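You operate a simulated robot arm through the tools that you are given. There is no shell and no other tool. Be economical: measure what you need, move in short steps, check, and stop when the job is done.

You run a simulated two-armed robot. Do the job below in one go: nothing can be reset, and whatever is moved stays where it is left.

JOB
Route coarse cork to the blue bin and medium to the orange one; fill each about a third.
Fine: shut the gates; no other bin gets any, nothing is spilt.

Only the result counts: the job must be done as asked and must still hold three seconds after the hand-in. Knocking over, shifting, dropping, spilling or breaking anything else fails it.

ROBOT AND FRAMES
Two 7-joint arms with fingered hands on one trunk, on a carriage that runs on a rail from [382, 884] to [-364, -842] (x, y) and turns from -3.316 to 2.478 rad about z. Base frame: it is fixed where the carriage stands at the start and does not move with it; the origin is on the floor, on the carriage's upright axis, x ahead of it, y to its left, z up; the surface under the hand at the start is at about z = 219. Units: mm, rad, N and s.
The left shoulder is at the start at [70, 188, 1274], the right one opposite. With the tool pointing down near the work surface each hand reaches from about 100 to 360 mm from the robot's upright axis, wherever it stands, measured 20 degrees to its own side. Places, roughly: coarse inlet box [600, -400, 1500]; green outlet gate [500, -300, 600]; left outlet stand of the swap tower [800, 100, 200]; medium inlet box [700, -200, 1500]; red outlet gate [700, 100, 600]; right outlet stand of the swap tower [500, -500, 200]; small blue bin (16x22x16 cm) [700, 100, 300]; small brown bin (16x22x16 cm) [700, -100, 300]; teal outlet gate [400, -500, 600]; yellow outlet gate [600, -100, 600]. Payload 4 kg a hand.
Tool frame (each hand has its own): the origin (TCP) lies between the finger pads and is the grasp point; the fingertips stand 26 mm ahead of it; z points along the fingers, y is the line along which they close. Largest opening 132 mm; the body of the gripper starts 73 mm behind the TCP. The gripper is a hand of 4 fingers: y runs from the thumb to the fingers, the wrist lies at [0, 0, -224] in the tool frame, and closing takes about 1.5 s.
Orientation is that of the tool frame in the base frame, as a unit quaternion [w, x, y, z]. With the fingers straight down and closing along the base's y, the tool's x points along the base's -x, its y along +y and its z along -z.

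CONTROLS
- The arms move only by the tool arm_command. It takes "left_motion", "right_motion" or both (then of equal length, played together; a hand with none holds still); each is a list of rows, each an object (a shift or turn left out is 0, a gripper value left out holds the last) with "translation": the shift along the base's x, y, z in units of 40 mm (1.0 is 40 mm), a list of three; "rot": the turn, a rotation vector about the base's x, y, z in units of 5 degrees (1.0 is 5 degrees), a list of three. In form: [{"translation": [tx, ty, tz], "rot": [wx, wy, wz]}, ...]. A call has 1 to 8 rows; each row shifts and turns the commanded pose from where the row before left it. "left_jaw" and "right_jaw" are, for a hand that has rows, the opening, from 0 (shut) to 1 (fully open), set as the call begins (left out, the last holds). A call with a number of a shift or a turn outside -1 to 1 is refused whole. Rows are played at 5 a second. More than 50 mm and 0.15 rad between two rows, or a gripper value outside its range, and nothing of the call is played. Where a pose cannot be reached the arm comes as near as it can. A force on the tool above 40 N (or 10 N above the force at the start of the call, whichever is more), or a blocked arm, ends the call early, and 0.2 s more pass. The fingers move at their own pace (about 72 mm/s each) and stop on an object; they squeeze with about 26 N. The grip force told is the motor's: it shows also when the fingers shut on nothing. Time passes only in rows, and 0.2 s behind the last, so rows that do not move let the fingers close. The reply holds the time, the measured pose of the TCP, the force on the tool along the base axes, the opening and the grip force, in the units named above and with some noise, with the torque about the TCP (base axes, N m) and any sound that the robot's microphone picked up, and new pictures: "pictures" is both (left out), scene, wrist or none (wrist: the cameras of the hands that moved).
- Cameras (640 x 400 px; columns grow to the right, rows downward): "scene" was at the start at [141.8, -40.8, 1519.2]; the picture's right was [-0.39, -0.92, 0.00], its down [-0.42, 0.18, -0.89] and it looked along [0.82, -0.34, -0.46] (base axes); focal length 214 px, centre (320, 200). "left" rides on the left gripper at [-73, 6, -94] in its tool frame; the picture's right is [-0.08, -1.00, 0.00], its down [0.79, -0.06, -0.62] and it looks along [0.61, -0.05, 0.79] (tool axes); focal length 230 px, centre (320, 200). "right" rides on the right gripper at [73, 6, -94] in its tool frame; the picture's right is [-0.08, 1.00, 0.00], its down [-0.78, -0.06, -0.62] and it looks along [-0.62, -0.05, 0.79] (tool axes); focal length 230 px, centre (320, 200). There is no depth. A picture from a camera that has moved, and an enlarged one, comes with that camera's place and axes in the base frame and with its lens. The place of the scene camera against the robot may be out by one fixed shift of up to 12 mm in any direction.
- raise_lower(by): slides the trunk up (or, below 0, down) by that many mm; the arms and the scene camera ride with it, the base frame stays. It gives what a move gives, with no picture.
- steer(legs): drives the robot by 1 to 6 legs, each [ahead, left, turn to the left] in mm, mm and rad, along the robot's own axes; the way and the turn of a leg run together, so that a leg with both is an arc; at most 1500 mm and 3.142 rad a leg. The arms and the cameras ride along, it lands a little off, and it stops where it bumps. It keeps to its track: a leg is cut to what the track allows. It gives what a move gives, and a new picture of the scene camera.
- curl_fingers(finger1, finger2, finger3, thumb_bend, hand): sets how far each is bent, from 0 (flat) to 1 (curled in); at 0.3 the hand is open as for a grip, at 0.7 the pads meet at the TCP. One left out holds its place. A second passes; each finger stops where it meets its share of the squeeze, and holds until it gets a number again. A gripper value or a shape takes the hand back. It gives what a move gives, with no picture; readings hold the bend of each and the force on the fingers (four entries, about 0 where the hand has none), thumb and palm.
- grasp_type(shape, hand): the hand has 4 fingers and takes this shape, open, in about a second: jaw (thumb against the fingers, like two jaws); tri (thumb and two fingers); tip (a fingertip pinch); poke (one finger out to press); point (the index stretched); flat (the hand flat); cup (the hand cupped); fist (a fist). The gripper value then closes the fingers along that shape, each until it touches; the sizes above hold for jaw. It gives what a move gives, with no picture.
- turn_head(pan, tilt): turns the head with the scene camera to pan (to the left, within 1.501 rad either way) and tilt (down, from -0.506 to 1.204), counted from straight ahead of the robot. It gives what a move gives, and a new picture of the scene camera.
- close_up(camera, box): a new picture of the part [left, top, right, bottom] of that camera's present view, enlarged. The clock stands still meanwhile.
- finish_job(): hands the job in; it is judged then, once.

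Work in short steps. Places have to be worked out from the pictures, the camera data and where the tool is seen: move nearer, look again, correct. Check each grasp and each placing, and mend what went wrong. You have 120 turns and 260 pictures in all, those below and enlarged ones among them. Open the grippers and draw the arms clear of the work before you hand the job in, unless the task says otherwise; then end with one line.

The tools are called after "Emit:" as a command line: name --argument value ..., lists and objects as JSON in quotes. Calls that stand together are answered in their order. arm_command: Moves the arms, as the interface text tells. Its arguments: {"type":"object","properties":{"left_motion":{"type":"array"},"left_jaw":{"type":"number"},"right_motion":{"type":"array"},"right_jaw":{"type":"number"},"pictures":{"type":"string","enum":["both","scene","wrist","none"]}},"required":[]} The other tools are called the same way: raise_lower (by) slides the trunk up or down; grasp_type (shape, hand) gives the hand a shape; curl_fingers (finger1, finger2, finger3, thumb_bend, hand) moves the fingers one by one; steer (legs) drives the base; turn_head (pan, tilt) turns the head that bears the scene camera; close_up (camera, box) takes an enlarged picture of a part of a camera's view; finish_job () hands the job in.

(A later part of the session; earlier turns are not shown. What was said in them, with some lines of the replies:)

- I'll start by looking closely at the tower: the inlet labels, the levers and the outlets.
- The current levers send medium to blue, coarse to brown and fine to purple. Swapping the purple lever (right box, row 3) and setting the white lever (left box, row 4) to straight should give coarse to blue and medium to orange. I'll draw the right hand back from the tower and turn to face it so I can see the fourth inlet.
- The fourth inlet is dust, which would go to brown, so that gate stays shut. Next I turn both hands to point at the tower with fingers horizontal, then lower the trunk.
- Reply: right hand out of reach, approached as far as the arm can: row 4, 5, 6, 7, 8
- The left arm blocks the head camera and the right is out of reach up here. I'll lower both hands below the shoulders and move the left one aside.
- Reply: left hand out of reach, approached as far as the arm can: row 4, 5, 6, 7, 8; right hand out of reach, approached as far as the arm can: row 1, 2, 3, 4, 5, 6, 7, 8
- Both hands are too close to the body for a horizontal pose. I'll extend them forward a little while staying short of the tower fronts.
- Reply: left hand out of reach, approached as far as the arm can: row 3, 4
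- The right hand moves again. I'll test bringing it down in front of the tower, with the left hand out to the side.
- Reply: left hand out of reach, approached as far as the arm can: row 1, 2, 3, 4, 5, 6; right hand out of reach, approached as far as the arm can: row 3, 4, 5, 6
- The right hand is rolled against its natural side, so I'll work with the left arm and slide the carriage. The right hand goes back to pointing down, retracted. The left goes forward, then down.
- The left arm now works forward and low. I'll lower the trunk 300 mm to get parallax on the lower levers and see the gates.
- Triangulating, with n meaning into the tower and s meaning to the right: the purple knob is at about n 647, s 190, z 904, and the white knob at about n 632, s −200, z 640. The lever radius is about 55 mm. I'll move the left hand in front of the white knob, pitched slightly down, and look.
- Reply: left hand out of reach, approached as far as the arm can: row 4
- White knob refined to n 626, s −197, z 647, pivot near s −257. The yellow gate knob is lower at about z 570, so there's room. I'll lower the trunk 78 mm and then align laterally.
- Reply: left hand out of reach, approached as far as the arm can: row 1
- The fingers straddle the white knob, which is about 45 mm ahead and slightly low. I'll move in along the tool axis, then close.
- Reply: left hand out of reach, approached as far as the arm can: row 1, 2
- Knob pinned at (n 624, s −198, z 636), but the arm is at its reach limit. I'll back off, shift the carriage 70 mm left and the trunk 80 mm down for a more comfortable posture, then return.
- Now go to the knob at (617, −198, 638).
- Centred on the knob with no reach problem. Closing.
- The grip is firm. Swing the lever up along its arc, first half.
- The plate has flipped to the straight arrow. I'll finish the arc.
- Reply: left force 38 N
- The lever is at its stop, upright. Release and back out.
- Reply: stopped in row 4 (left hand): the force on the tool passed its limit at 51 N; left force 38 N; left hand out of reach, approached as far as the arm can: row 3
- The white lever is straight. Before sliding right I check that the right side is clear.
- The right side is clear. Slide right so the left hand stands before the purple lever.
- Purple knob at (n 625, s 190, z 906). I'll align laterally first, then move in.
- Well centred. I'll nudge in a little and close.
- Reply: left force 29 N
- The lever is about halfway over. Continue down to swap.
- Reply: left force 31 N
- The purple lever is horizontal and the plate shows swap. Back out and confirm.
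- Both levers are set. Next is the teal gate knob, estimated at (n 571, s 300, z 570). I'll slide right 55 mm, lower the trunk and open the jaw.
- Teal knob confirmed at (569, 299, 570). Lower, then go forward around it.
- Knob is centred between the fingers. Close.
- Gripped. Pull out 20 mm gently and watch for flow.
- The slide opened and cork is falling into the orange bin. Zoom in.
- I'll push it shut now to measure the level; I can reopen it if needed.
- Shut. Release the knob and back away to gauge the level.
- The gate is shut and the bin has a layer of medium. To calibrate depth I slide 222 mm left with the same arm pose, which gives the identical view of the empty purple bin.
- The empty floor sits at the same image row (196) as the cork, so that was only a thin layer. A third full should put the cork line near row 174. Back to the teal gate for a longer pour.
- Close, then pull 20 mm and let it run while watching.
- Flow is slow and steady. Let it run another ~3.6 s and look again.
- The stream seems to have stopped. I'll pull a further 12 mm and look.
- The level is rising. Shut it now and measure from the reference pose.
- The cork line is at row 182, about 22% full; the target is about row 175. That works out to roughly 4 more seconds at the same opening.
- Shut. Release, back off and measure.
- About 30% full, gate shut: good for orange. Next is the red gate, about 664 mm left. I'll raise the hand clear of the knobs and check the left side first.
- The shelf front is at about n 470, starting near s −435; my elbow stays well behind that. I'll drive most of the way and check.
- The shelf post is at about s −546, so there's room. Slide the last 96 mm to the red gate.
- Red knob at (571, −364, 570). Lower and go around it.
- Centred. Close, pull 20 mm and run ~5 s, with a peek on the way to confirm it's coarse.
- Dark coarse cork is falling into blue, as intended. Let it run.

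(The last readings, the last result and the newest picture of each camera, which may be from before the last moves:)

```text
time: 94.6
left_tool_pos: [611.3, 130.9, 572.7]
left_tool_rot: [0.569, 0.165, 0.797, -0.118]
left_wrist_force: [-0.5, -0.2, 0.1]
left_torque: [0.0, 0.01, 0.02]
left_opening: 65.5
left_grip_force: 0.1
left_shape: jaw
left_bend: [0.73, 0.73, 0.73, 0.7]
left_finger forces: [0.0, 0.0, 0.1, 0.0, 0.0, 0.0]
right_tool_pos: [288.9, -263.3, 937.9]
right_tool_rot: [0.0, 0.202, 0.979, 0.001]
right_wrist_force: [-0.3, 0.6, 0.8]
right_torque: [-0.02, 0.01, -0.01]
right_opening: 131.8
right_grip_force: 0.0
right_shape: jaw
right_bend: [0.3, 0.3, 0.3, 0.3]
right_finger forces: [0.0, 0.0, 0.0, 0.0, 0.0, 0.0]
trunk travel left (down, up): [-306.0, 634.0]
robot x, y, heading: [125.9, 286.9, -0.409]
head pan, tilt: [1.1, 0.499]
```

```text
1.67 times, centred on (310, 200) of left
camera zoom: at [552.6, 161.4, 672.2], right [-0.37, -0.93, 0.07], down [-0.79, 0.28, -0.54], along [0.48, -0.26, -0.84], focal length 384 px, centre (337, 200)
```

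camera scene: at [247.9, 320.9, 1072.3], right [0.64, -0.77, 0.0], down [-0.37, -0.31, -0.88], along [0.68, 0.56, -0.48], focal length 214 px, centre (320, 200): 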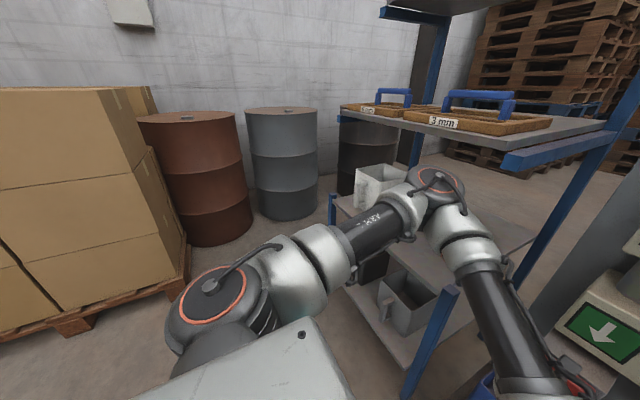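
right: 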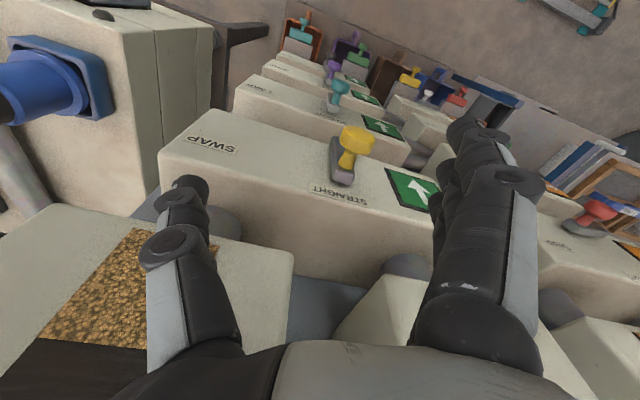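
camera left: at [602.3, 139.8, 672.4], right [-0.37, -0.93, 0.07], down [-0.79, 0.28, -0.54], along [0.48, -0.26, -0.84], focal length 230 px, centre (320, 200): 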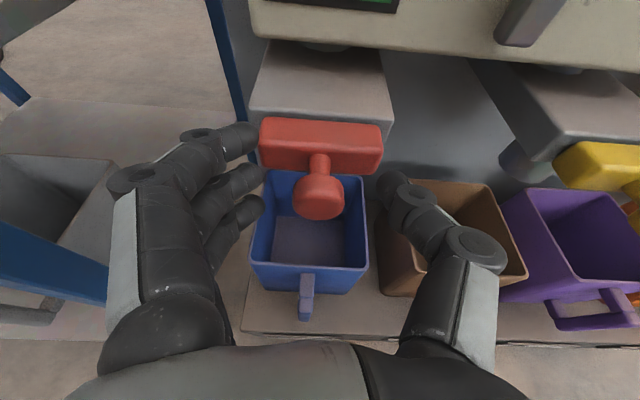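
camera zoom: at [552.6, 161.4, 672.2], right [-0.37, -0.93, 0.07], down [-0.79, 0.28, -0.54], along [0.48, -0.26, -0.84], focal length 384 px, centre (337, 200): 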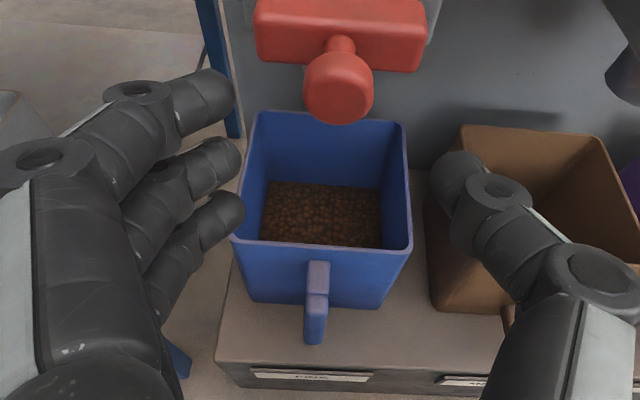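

Blue is at about 22%, so it needs roughly 4.3 s more. Repeat.

Emit:
arm_command --left_motion '[{"translation": [0.58, -0.25, 0]}, {"translation": [0.66, -0.32, 0]}]' --pictures "none"

Emit:
arm_command --left_motion '[{}, {}, {}, {}, {}, {}]' --left_jaw 0.0 --pictures "none"

Emit:
arm_command --left_motion '[{"translation": [-0.23, 0.1, 0]}, {"translation": [-0.23, 0.1, 0]}, {}, {}, {}, {}, {}, {}]' --pictures "none"

Emit:
arm_command --left_motion '[{}, {}, {}, {}, {}, {}, {}, {}]' --pictures "none"

Emit:
arm_command --left_motion '[{}, {}, {"translation": [0.3, -0.13, 0]}, {"translation": [0.3, -0.13, 0]}]' --pictures "none"

Emit:
arm_command --left_motion '[{"translation": [0.05, -0.02, 0]}, {}, {}, {}]' --left_jaw 0.5 --pictures "none"

Emit:
arm_command --left_motion '[{"translation": [-0.55, 0.24, 0]}, {"translation": [-0.55, 0.24, 0]}, {"translation": [-0.35, 0.15, 0]}]' --pictures "none"

Emit:
close_up --camera "left" --box '[220, 80, 400, 320]'

```text
time: 95.2
left_tool_pos: [661.8, 107.3, 572.6]
left_tool_rot: [0.569, 0.165, 0.797, -0.118]
left_wrist_force: [-0.2, -0.5, -0.2]
left_torque: [0.01, 0.01, 0.0]
left_opening: 65.4
left_grip_force: 0.2
left_shape: jaw
left_bend: [0.73, 0.73, 0.73, 0.7]
left_finger forces: [0.0, 0.1, 0.1, 0.1, 0.1, 0.0]
right_tool_pos: [288.7, -262.3, 936.7]
right_tool_rot: [-0.001, 0.202, 0.979, 0.0]
right_wrist_force: [0.0, -1.0, 0.3]
right_torque: [-0.01, -0.01, -0.01]
right_opening: 131.9
right_grip_force: 0.0
right_shape: jaw
right_bend: [0.3, 0.3, 0.3, 0.3]
right_finger forces: [0.0, 0.1, 0.0, 0.1, 0.1, 0.0]
trunk travel left (down, up): [-306.0, 634.0]
robot x, y, heading: [122.5, 290.9, -0.404]
head pan, tilt: [1.1, 0.499]
```

```text
time: 96.6
left_tool_pos: [660.5, 105.8, 571.1]
left_tool_rot: [0.57, 0.164, 0.797, -0.118]
left_wrist_force: [-1.7, -6.7, -1.5]
left_torque: [0.06, 0.0, -0.11]
left_opening: 12.3
left_grip_force: 25.8
left_shape: jaw
left_bend: [0.68, 0.73, 0.72, 0.7]
left_finger forces: [0.0, 7.7, 8.9, 0.1, 23.7, 0.1]
right_tool_pos: [289.0, -264.9, 937.6]
right_tool_rot: [0.0, 0.201, 0.979, 0.002]
right_wrist_force: [0.2, -0.6, 0.0]
right_torque: [-0.02, 0.03, 0.0]
right_opening: 131.6
right_grip_force: 0.1
right_shape: jaw
right_bend: [0.3, 0.3, 0.3, 0.3]
right_finger forces: [0.0, 0.0, 0.0, 0.0, 0.1, 0.1]
trunk travel left (down, up): [-306.0, 634.0]
robot x, y, heading: [124.6, 287.7, -0.41]
head pan, tilt: [1.1, 0.499]
```

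```text
time: 98.4
left_tool_pos: [641.6, 114.5, 574.3]
left_tool_rot: [0.569, 0.165, 0.797, -0.118]
left_wrist_force: [-4.4, -9.0, -2.0]
left_torque: [0.0, 0.06, -0.16]
left_opening: 12.1
left_grip_force: 25.8
left_shape: jaw
left_bend: [0.68, 0.73, 0.72, 0.7]
left_finger forces: [0.1, 7.7, 9.7, 0.1, 25.8, 0.1]
right_tool_pos: [288.2, -265.2, 937.2]
right_tool_rot: [-0.001, 0.202, 0.979, 0.001]
right_wrist_force: [0.5, 0.6, -0.1]
right_torque: [-0.02, 0.01, 0.0]
right_opening: 131.7
right_grip_force: 0.2
right_shape: jaw
right_bend: [0.3, 0.3, 0.3, 0.3]
right_finger forces: [0.1, 0.1, 0.0, 0.1, 0.0, 0.0]
trunk travel left (down, up): [-306.0, 634.0]
robot x, y, heading: [124.9, 288.0, -0.401]
head pan, tilt: [1.1, 0.499]
```

```text
time: 100.2
left_tool_pos: [643.1, 115.4, 573.6]
left_tool_rot: [0.569, 0.164, 0.797, -0.117]
left_wrist_force: [-3.7, -9.5, -2.5]
left_torque: [0.03, 0.01, -0.17]
left_opening: 12.2
left_grip_force: 25.7
left_shape: jaw
left_bend: [0.68, 0.73, 0.72, 0.7]
left_finger forces: [0.1, 7.5, 9.7, 0.0, 25.8, 0.0]
right_tool_pos: [288.2, -264.9, 936.2]
right_tool_rot: [-0.001, 0.203, 0.979, 0.001]
right_wrist_force: [0.1, -0.7, 0.1]
right_torque: [-0.01, 0.04, 0.03]
right_opening: 132.1
right_grip_force: 0.1
right_shape: jaw
right_bend: [0.3, 0.3, 0.3, 0.3]
right_finger forces: [0.0, 0.1, 0.0, 0.1, 0.1, 0.1]
trunk travel left (down, up): [-306.0, 634.0]
robot x, y, heading: [128.0, 284.4, -0.408]
head pan, tilt: [1.1, 0.499]
```

```text
time: 101.2
left_tool_pos: [663.4, 105.3, 572.3]
left_tool_rot: [0.568, 0.165, 0.798, -0.117]
left_wrist_force: [-14.8, -5.4, 1.6]
left_torque: [0.02, 0.21, -0.16]
left_opening: 12.7
left_grip_force: 26.3
left_shape: jaw
left_bend: [0.68, 0.73, 0.72, 0.72]
left_finger forces: [0.0, 5.8, 11.4, 0.0, 22.8, 0.0]
right_tool_pos: [286.8, -263.7, 936.9]
right_tool_rot: [0.0, 0.201, 0.98, 0.001]
right_wrist_force: [0.1, -0.5, -0.2]
right_torque: [0.01, -0.03, 0.01]
right_opening: 132.0
right_grip_force: 0.0
right_shape: jaw
right_bend: [0.3, 0.3, 0.3, 0.3]
right_finger forces: [0.0, 0.0, 0.1, 0.0, 0.0, 0.0]
trunk travel left (down, up): [-306.0, 634.0]
robot x, y, heading: [121.0, 286.1, -0.403]
head pan, tilt: [1.1, 0.499]
```

```text
time: 102.2
left_tool_pos: [667.8, 105.6, 572.7]
left_tool_rot: [0.569, 0.165, 0.797, -0.118]
left_wrist_force: [-0.1, 1.2, -0.7]
left_torque: [0.04, -0.02, 0.01]
left_opening: 65.3
left_grip_force: 0.2
left_shape: jaw
left_bend: [0.73, 0.73, 0.73, 0.7]
left_finger forces: [0.0, 0.0, 0.0, 0.0, 0.0, 0.0]
right_tool_pos: [288.0, -264.0, 938.3]
right_tool_rot: [-0.001, 0.203, 0.979, 0.001]
right_wrist_force: [-0.1, 0.7, -1.2]
right_torque: [0.0, -0.03, -0.02]
right_opening: 132.0
right_grip_force: 0.1
right_shape: jaw
right_bend: [0.3, 0.3, 0.3, 0.3]
right_finger forces: [0.0, 0.1, 0.0, 0.1, 0.0, 0.1]
trunk travel left (down, up): [-306.0, 634.0]
robot x, y, heading: [126.3, 286.8, -0.408]
head pan, tilt: [1.1, 0.499]
```

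```text
time: 103.0
left_tool_pos: [608.1, 129.8, 572.6]
left_tool_rot: [0.569, 0.164, 0.797, -0.117]
left_wrist_force: [-0.4, 0.9, -0.8]
left_torque: [-0.01, 0.0, 0.0]
left_opening: 65.5
left_grip_force: 0.1
left_shape: jaw
left_bend: [0.73, 0.73, 0.73, 0.7]
left_finger forces: [0.1, 0.0, 0.1, 0.0, 0.1, 0.1]
right_tool_pos: [288.2, -263.8, 936.8]
right_tool_rot: [0.0, 0.201, 0.98, 0.001]
right_wrist_force: [1.1, 0.6, -0.1]
right_torque: [0.02, 0.01, 0.01]
right_opening: 132.0
right_grip_force: 0.0
right_shape: jaw
right_bend: [0.3, 0.3, 0.3, 0.3]
right_finger forces: [0.1, 0.0, 0.0, 0.1, 0.0, 0.0]
trunk travel left (down, up): [-306.0, 634.0]
robot x, y, heading: [122.1, 286.4, -0.405]
head pan, tilt: [1.1, 0.499]
```

```text
1.67 times, centred on (310, 200) of left
camera zoom: at [549.5, 160.6, 672.0], right [-0.37, -0.93, 0.07], down [-0.79, 0.28, -0.54], along [0.48, -0.26, -0.84], focal length 384 px, centre (337, 200)
```

zoom: 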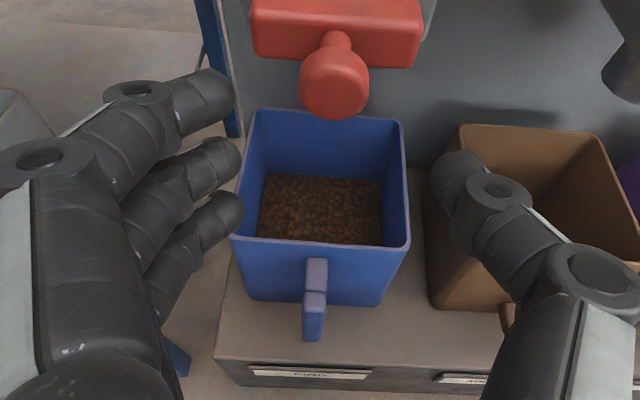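

Both bins compute to about 31%, a third within measuring error, and both gates are shut. I'll withdraw the arm, open the hand and do a final check.

Emit:
arm_command --left_motion '[{"translation": [-0.2, 0.1, 0.9]}, {"translation": [0, 0, 1]}, {"translation": [0, 0, 1]}]' --left_jaw 1.0 --pictures "none"

Emit:
steer --legs '[[0, -60, 0]]'

Emit:
raise_lower --by 250

Emit:
turn_head --pan -0.3 --tilt 0.75

Emit:
close_up --camera "scene" --box '[180, 120, 500, 320]'

Emit:
close_up --camera "left" --box '[0, 0, 640, 400]'

```text
time: 103.8
left_tool_pos: [601.4, 135.6, 689.8]
left_tool_rot: [0.569, 0.165, 0.797, -0.118]
left_wrist_force: [-0.4, 0.7, -0.1]
left_torque: [-0.02, 0.02, 0.02]
left_opening: 131.9
left_grip_force: 0.0
left_shape: jaw
left_bend: [0.3, 0.3, 0.3, 0.3]
left_finger forces: [0.0, 0.0, 0.0, 0.0, 0.1, 0.1]
right_tool_pos: [288.2, -265.8, 937.3]
right_tool_rot: [-0.001, 0.202, 0.979, 0.0]
right_wrist_force: [0.7, 0.0, 0.0]
right_torque: [0.02, -0.01, 0.01]
right_opening: 131.9
right_grip_force: 0.0
right_shape: jaw
right_bend: [0.3, 0.3, 0.3, 0.3]
right_finger forces: [0.0, 0.0, 0.1, 0.0, 0.1, 0.1]
trunk travel left (down, up): [-306.0, 634.0]
robot x, y, heading: [122.2, 286.1, -0.408]
head pan, tilt: [1.1, 0.499]
```

```text
time: 104.8
left_tool_pos: [578.1, 79.9, 689.4]
left_tool_rot: [0.569, 0.165, 0.797, -0.117]
left_wrist_force: [-0.5, -0.1, -0.1]
left_torque: [0.03, 0.01, -0.01]
left_opening: 131.9
left_grip_force: 0.0
left_shape: jaw
left_bend: [0.3, 0.3, 0.3, 0.3]
left_finger forces: [0.0, 0.0, 0.0, 0.1, 0.0, 0.0]
right_tool_pos: [264.4, -319.8, 937.0]
right_tool_rot: [-0.001, 0.201, 0.98, 0.002]
right_wrist_force: [0.0, -0.4, -0.1]
right_torque: [0.02, -0.04, -0.02]
right_opening: 131.6
right_grip_force: 0.0
right_shape: jaw
right_bend: [0.3, 0.3, 0.3, 0.3]
right_finger forces: [0.0, 0.0, 0.1, 0.1, 0.1, 0.0]
trunk travel left (down, up): [-306.0, 634.0]
robot x, y, heading: [100.0, 231.9, -0.406]
head pan, tilt: [1.1, 0.499]
camera scene: at [223.6, 264.4, 1072.4], right [0.64, -0.77, 0.0], down [-0.37, -0.31, -0.88], along [0.68, 0.56, -0.48], focal length 214 px, centre (320, 200)
```

scene: 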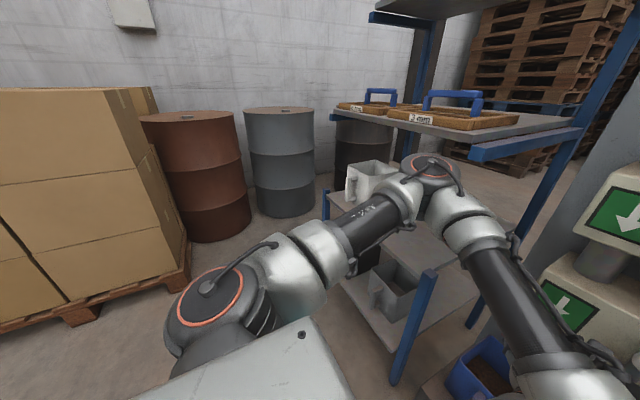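

```text
time: 107.4
left_tool_pos: [579.6, 80.5, 939.6]
left_tool_rot: [0.569, 0.165, 0.797, -0.118]
left_wrist_force: [0.8, -0.1, -0.4]
left_torque: [-0.04, 0.03, 0.03]
left_opening: 131.7
left_grip_force: 0.0
left_shape: jaw
left_bend: [0.3, 0.3, 0.3, 0.3]
left_finger forces: [0.0, 0.0, 0.1, 0.0, 0.0, 0.1]
right_tool_pos: [265.4, -320.1, 1187.6]
right_tool_rot: [-0.001, 0.202, 0.979, 0.001]
right_wrist_force: [0.2, 0.2, 0.3]
right_torque: [0.0, -0.01, -0.03]
right_opening: 132.0
right_grip_force: 0.1
right_shape: jaw
right_bend: [0.3, 0.3, 0.3, 0.3]
right_finger forces: [0.0, 0.0, 0.0, 0.0, 0.0, 0.0]
trunk travel left (down, up): [-556.0, 384.0]
robot x, y, heading: [96.7, 231.8, -0.406]
head pan, tilt: [1.1, 0.499]
```

```text
time: 108.9
left_tool_pos: [579.9, 79.6, 939.9]
left_tool_rot: [0.568, 0.165, 0.797, -0.118]
left_wrist_force: [0.6, -0.8, 0.1]
left_torque: [0.03, -0.03, 0.02]
left_opening: 131.6
left_grip_force: 0.1
left_shape: jaw
left_bend: [0.3, 0.3, 0.3, 0.3]
left_finger forces: [0.0, 0.0, 0.0, 0.0, 0.0, 0.1]
right_tool_pos: [265.0, -318.8, 1187.7]
right_tool_rot: [-0.001, 0.202, 0.979, 0.0]
right_wrist_force: [0.5, 0.0, -0.3]
right_torque: [-0.03, 0.0, -0.02]
right_opening: 131.7
right_grip_force: 0.1
right_shape: jaw
right_bend: [0.3, 0.3, 0.3, 0.3]
right_finger forces: [0.0, 0.0, 0.1, 0.0, 0.0, 0.0]
trunk travel left (down, up): [-556.0, 384.0]
robot x, y, heading: [100.1, 235.3, -0.406]
head pan, tilt: [-0.3, 0.75]
camera scene: at [217.0, 153.4, 1300.4], right [-0.65, -0.76, 0.0], down [-0.52, 0.44, -0.73], along [0.56, -0.47, -0.68], focal length 214 px, centre (320, 200)
```

scene: 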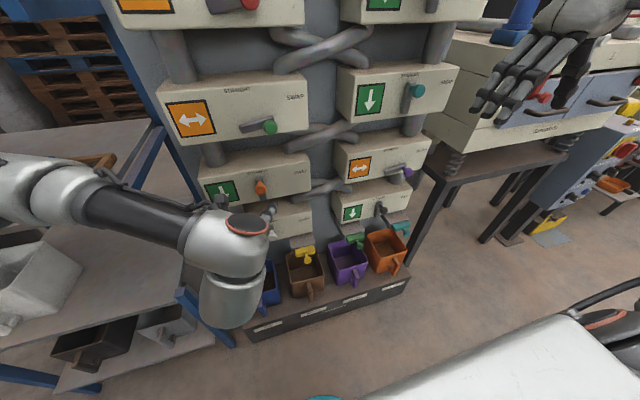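

```text
2.00 times, centred on (340, 220) of scene
camera zoom: at [217.0, 153.4, 1300.4], right [-0.65, -0.76, 0.0], down [-0.52, 0.44, -0.73], along [0.56, -0.47, -0.68], focal length 429 px, centre (280, 160)
```

zoom: 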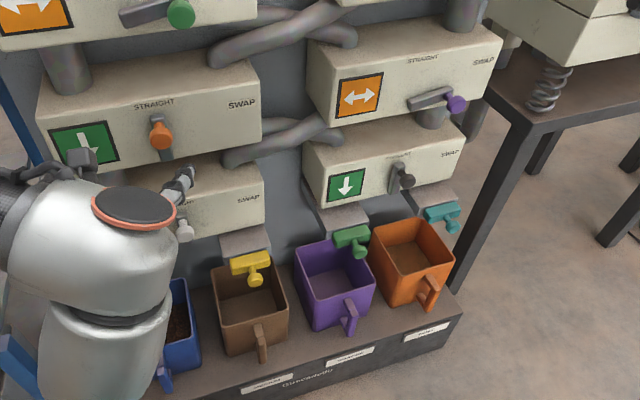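

```text
1.00 times, centred on (320, 200) of left (not enlarged: the box is as wide or as high as the picture)
camera zoom: at [520.2, 110.4, 1039.5], right [-0.37, -0.93, 0.07], down [-0.79, 0.28, -0.54], along [0.48, -0.26, -0.84], focal length 230 px, centre (320, 200)
```

zoom: 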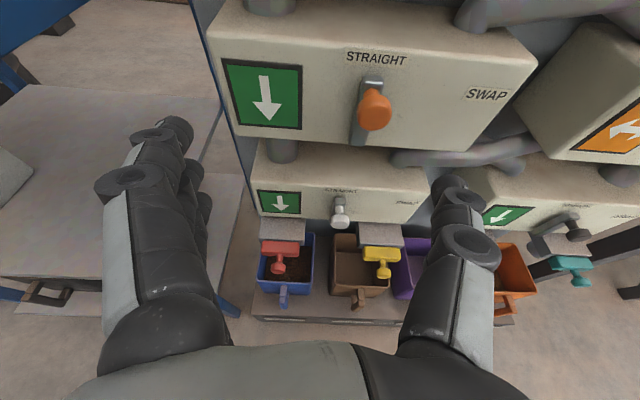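

All four gates are shut, brown and purple are empty, blue and orange are each about a third full, and nothing is spilt. The arms are clear and the hands open, so I'm handing in.

Emit:
finish_job

```text
The job is handed in.
```

Coarse cork went to the blue bin and medium to the orange, each filled to about 31% by camera estimate. All the gates are shut, no fine reached any bin, and I saw no spill.
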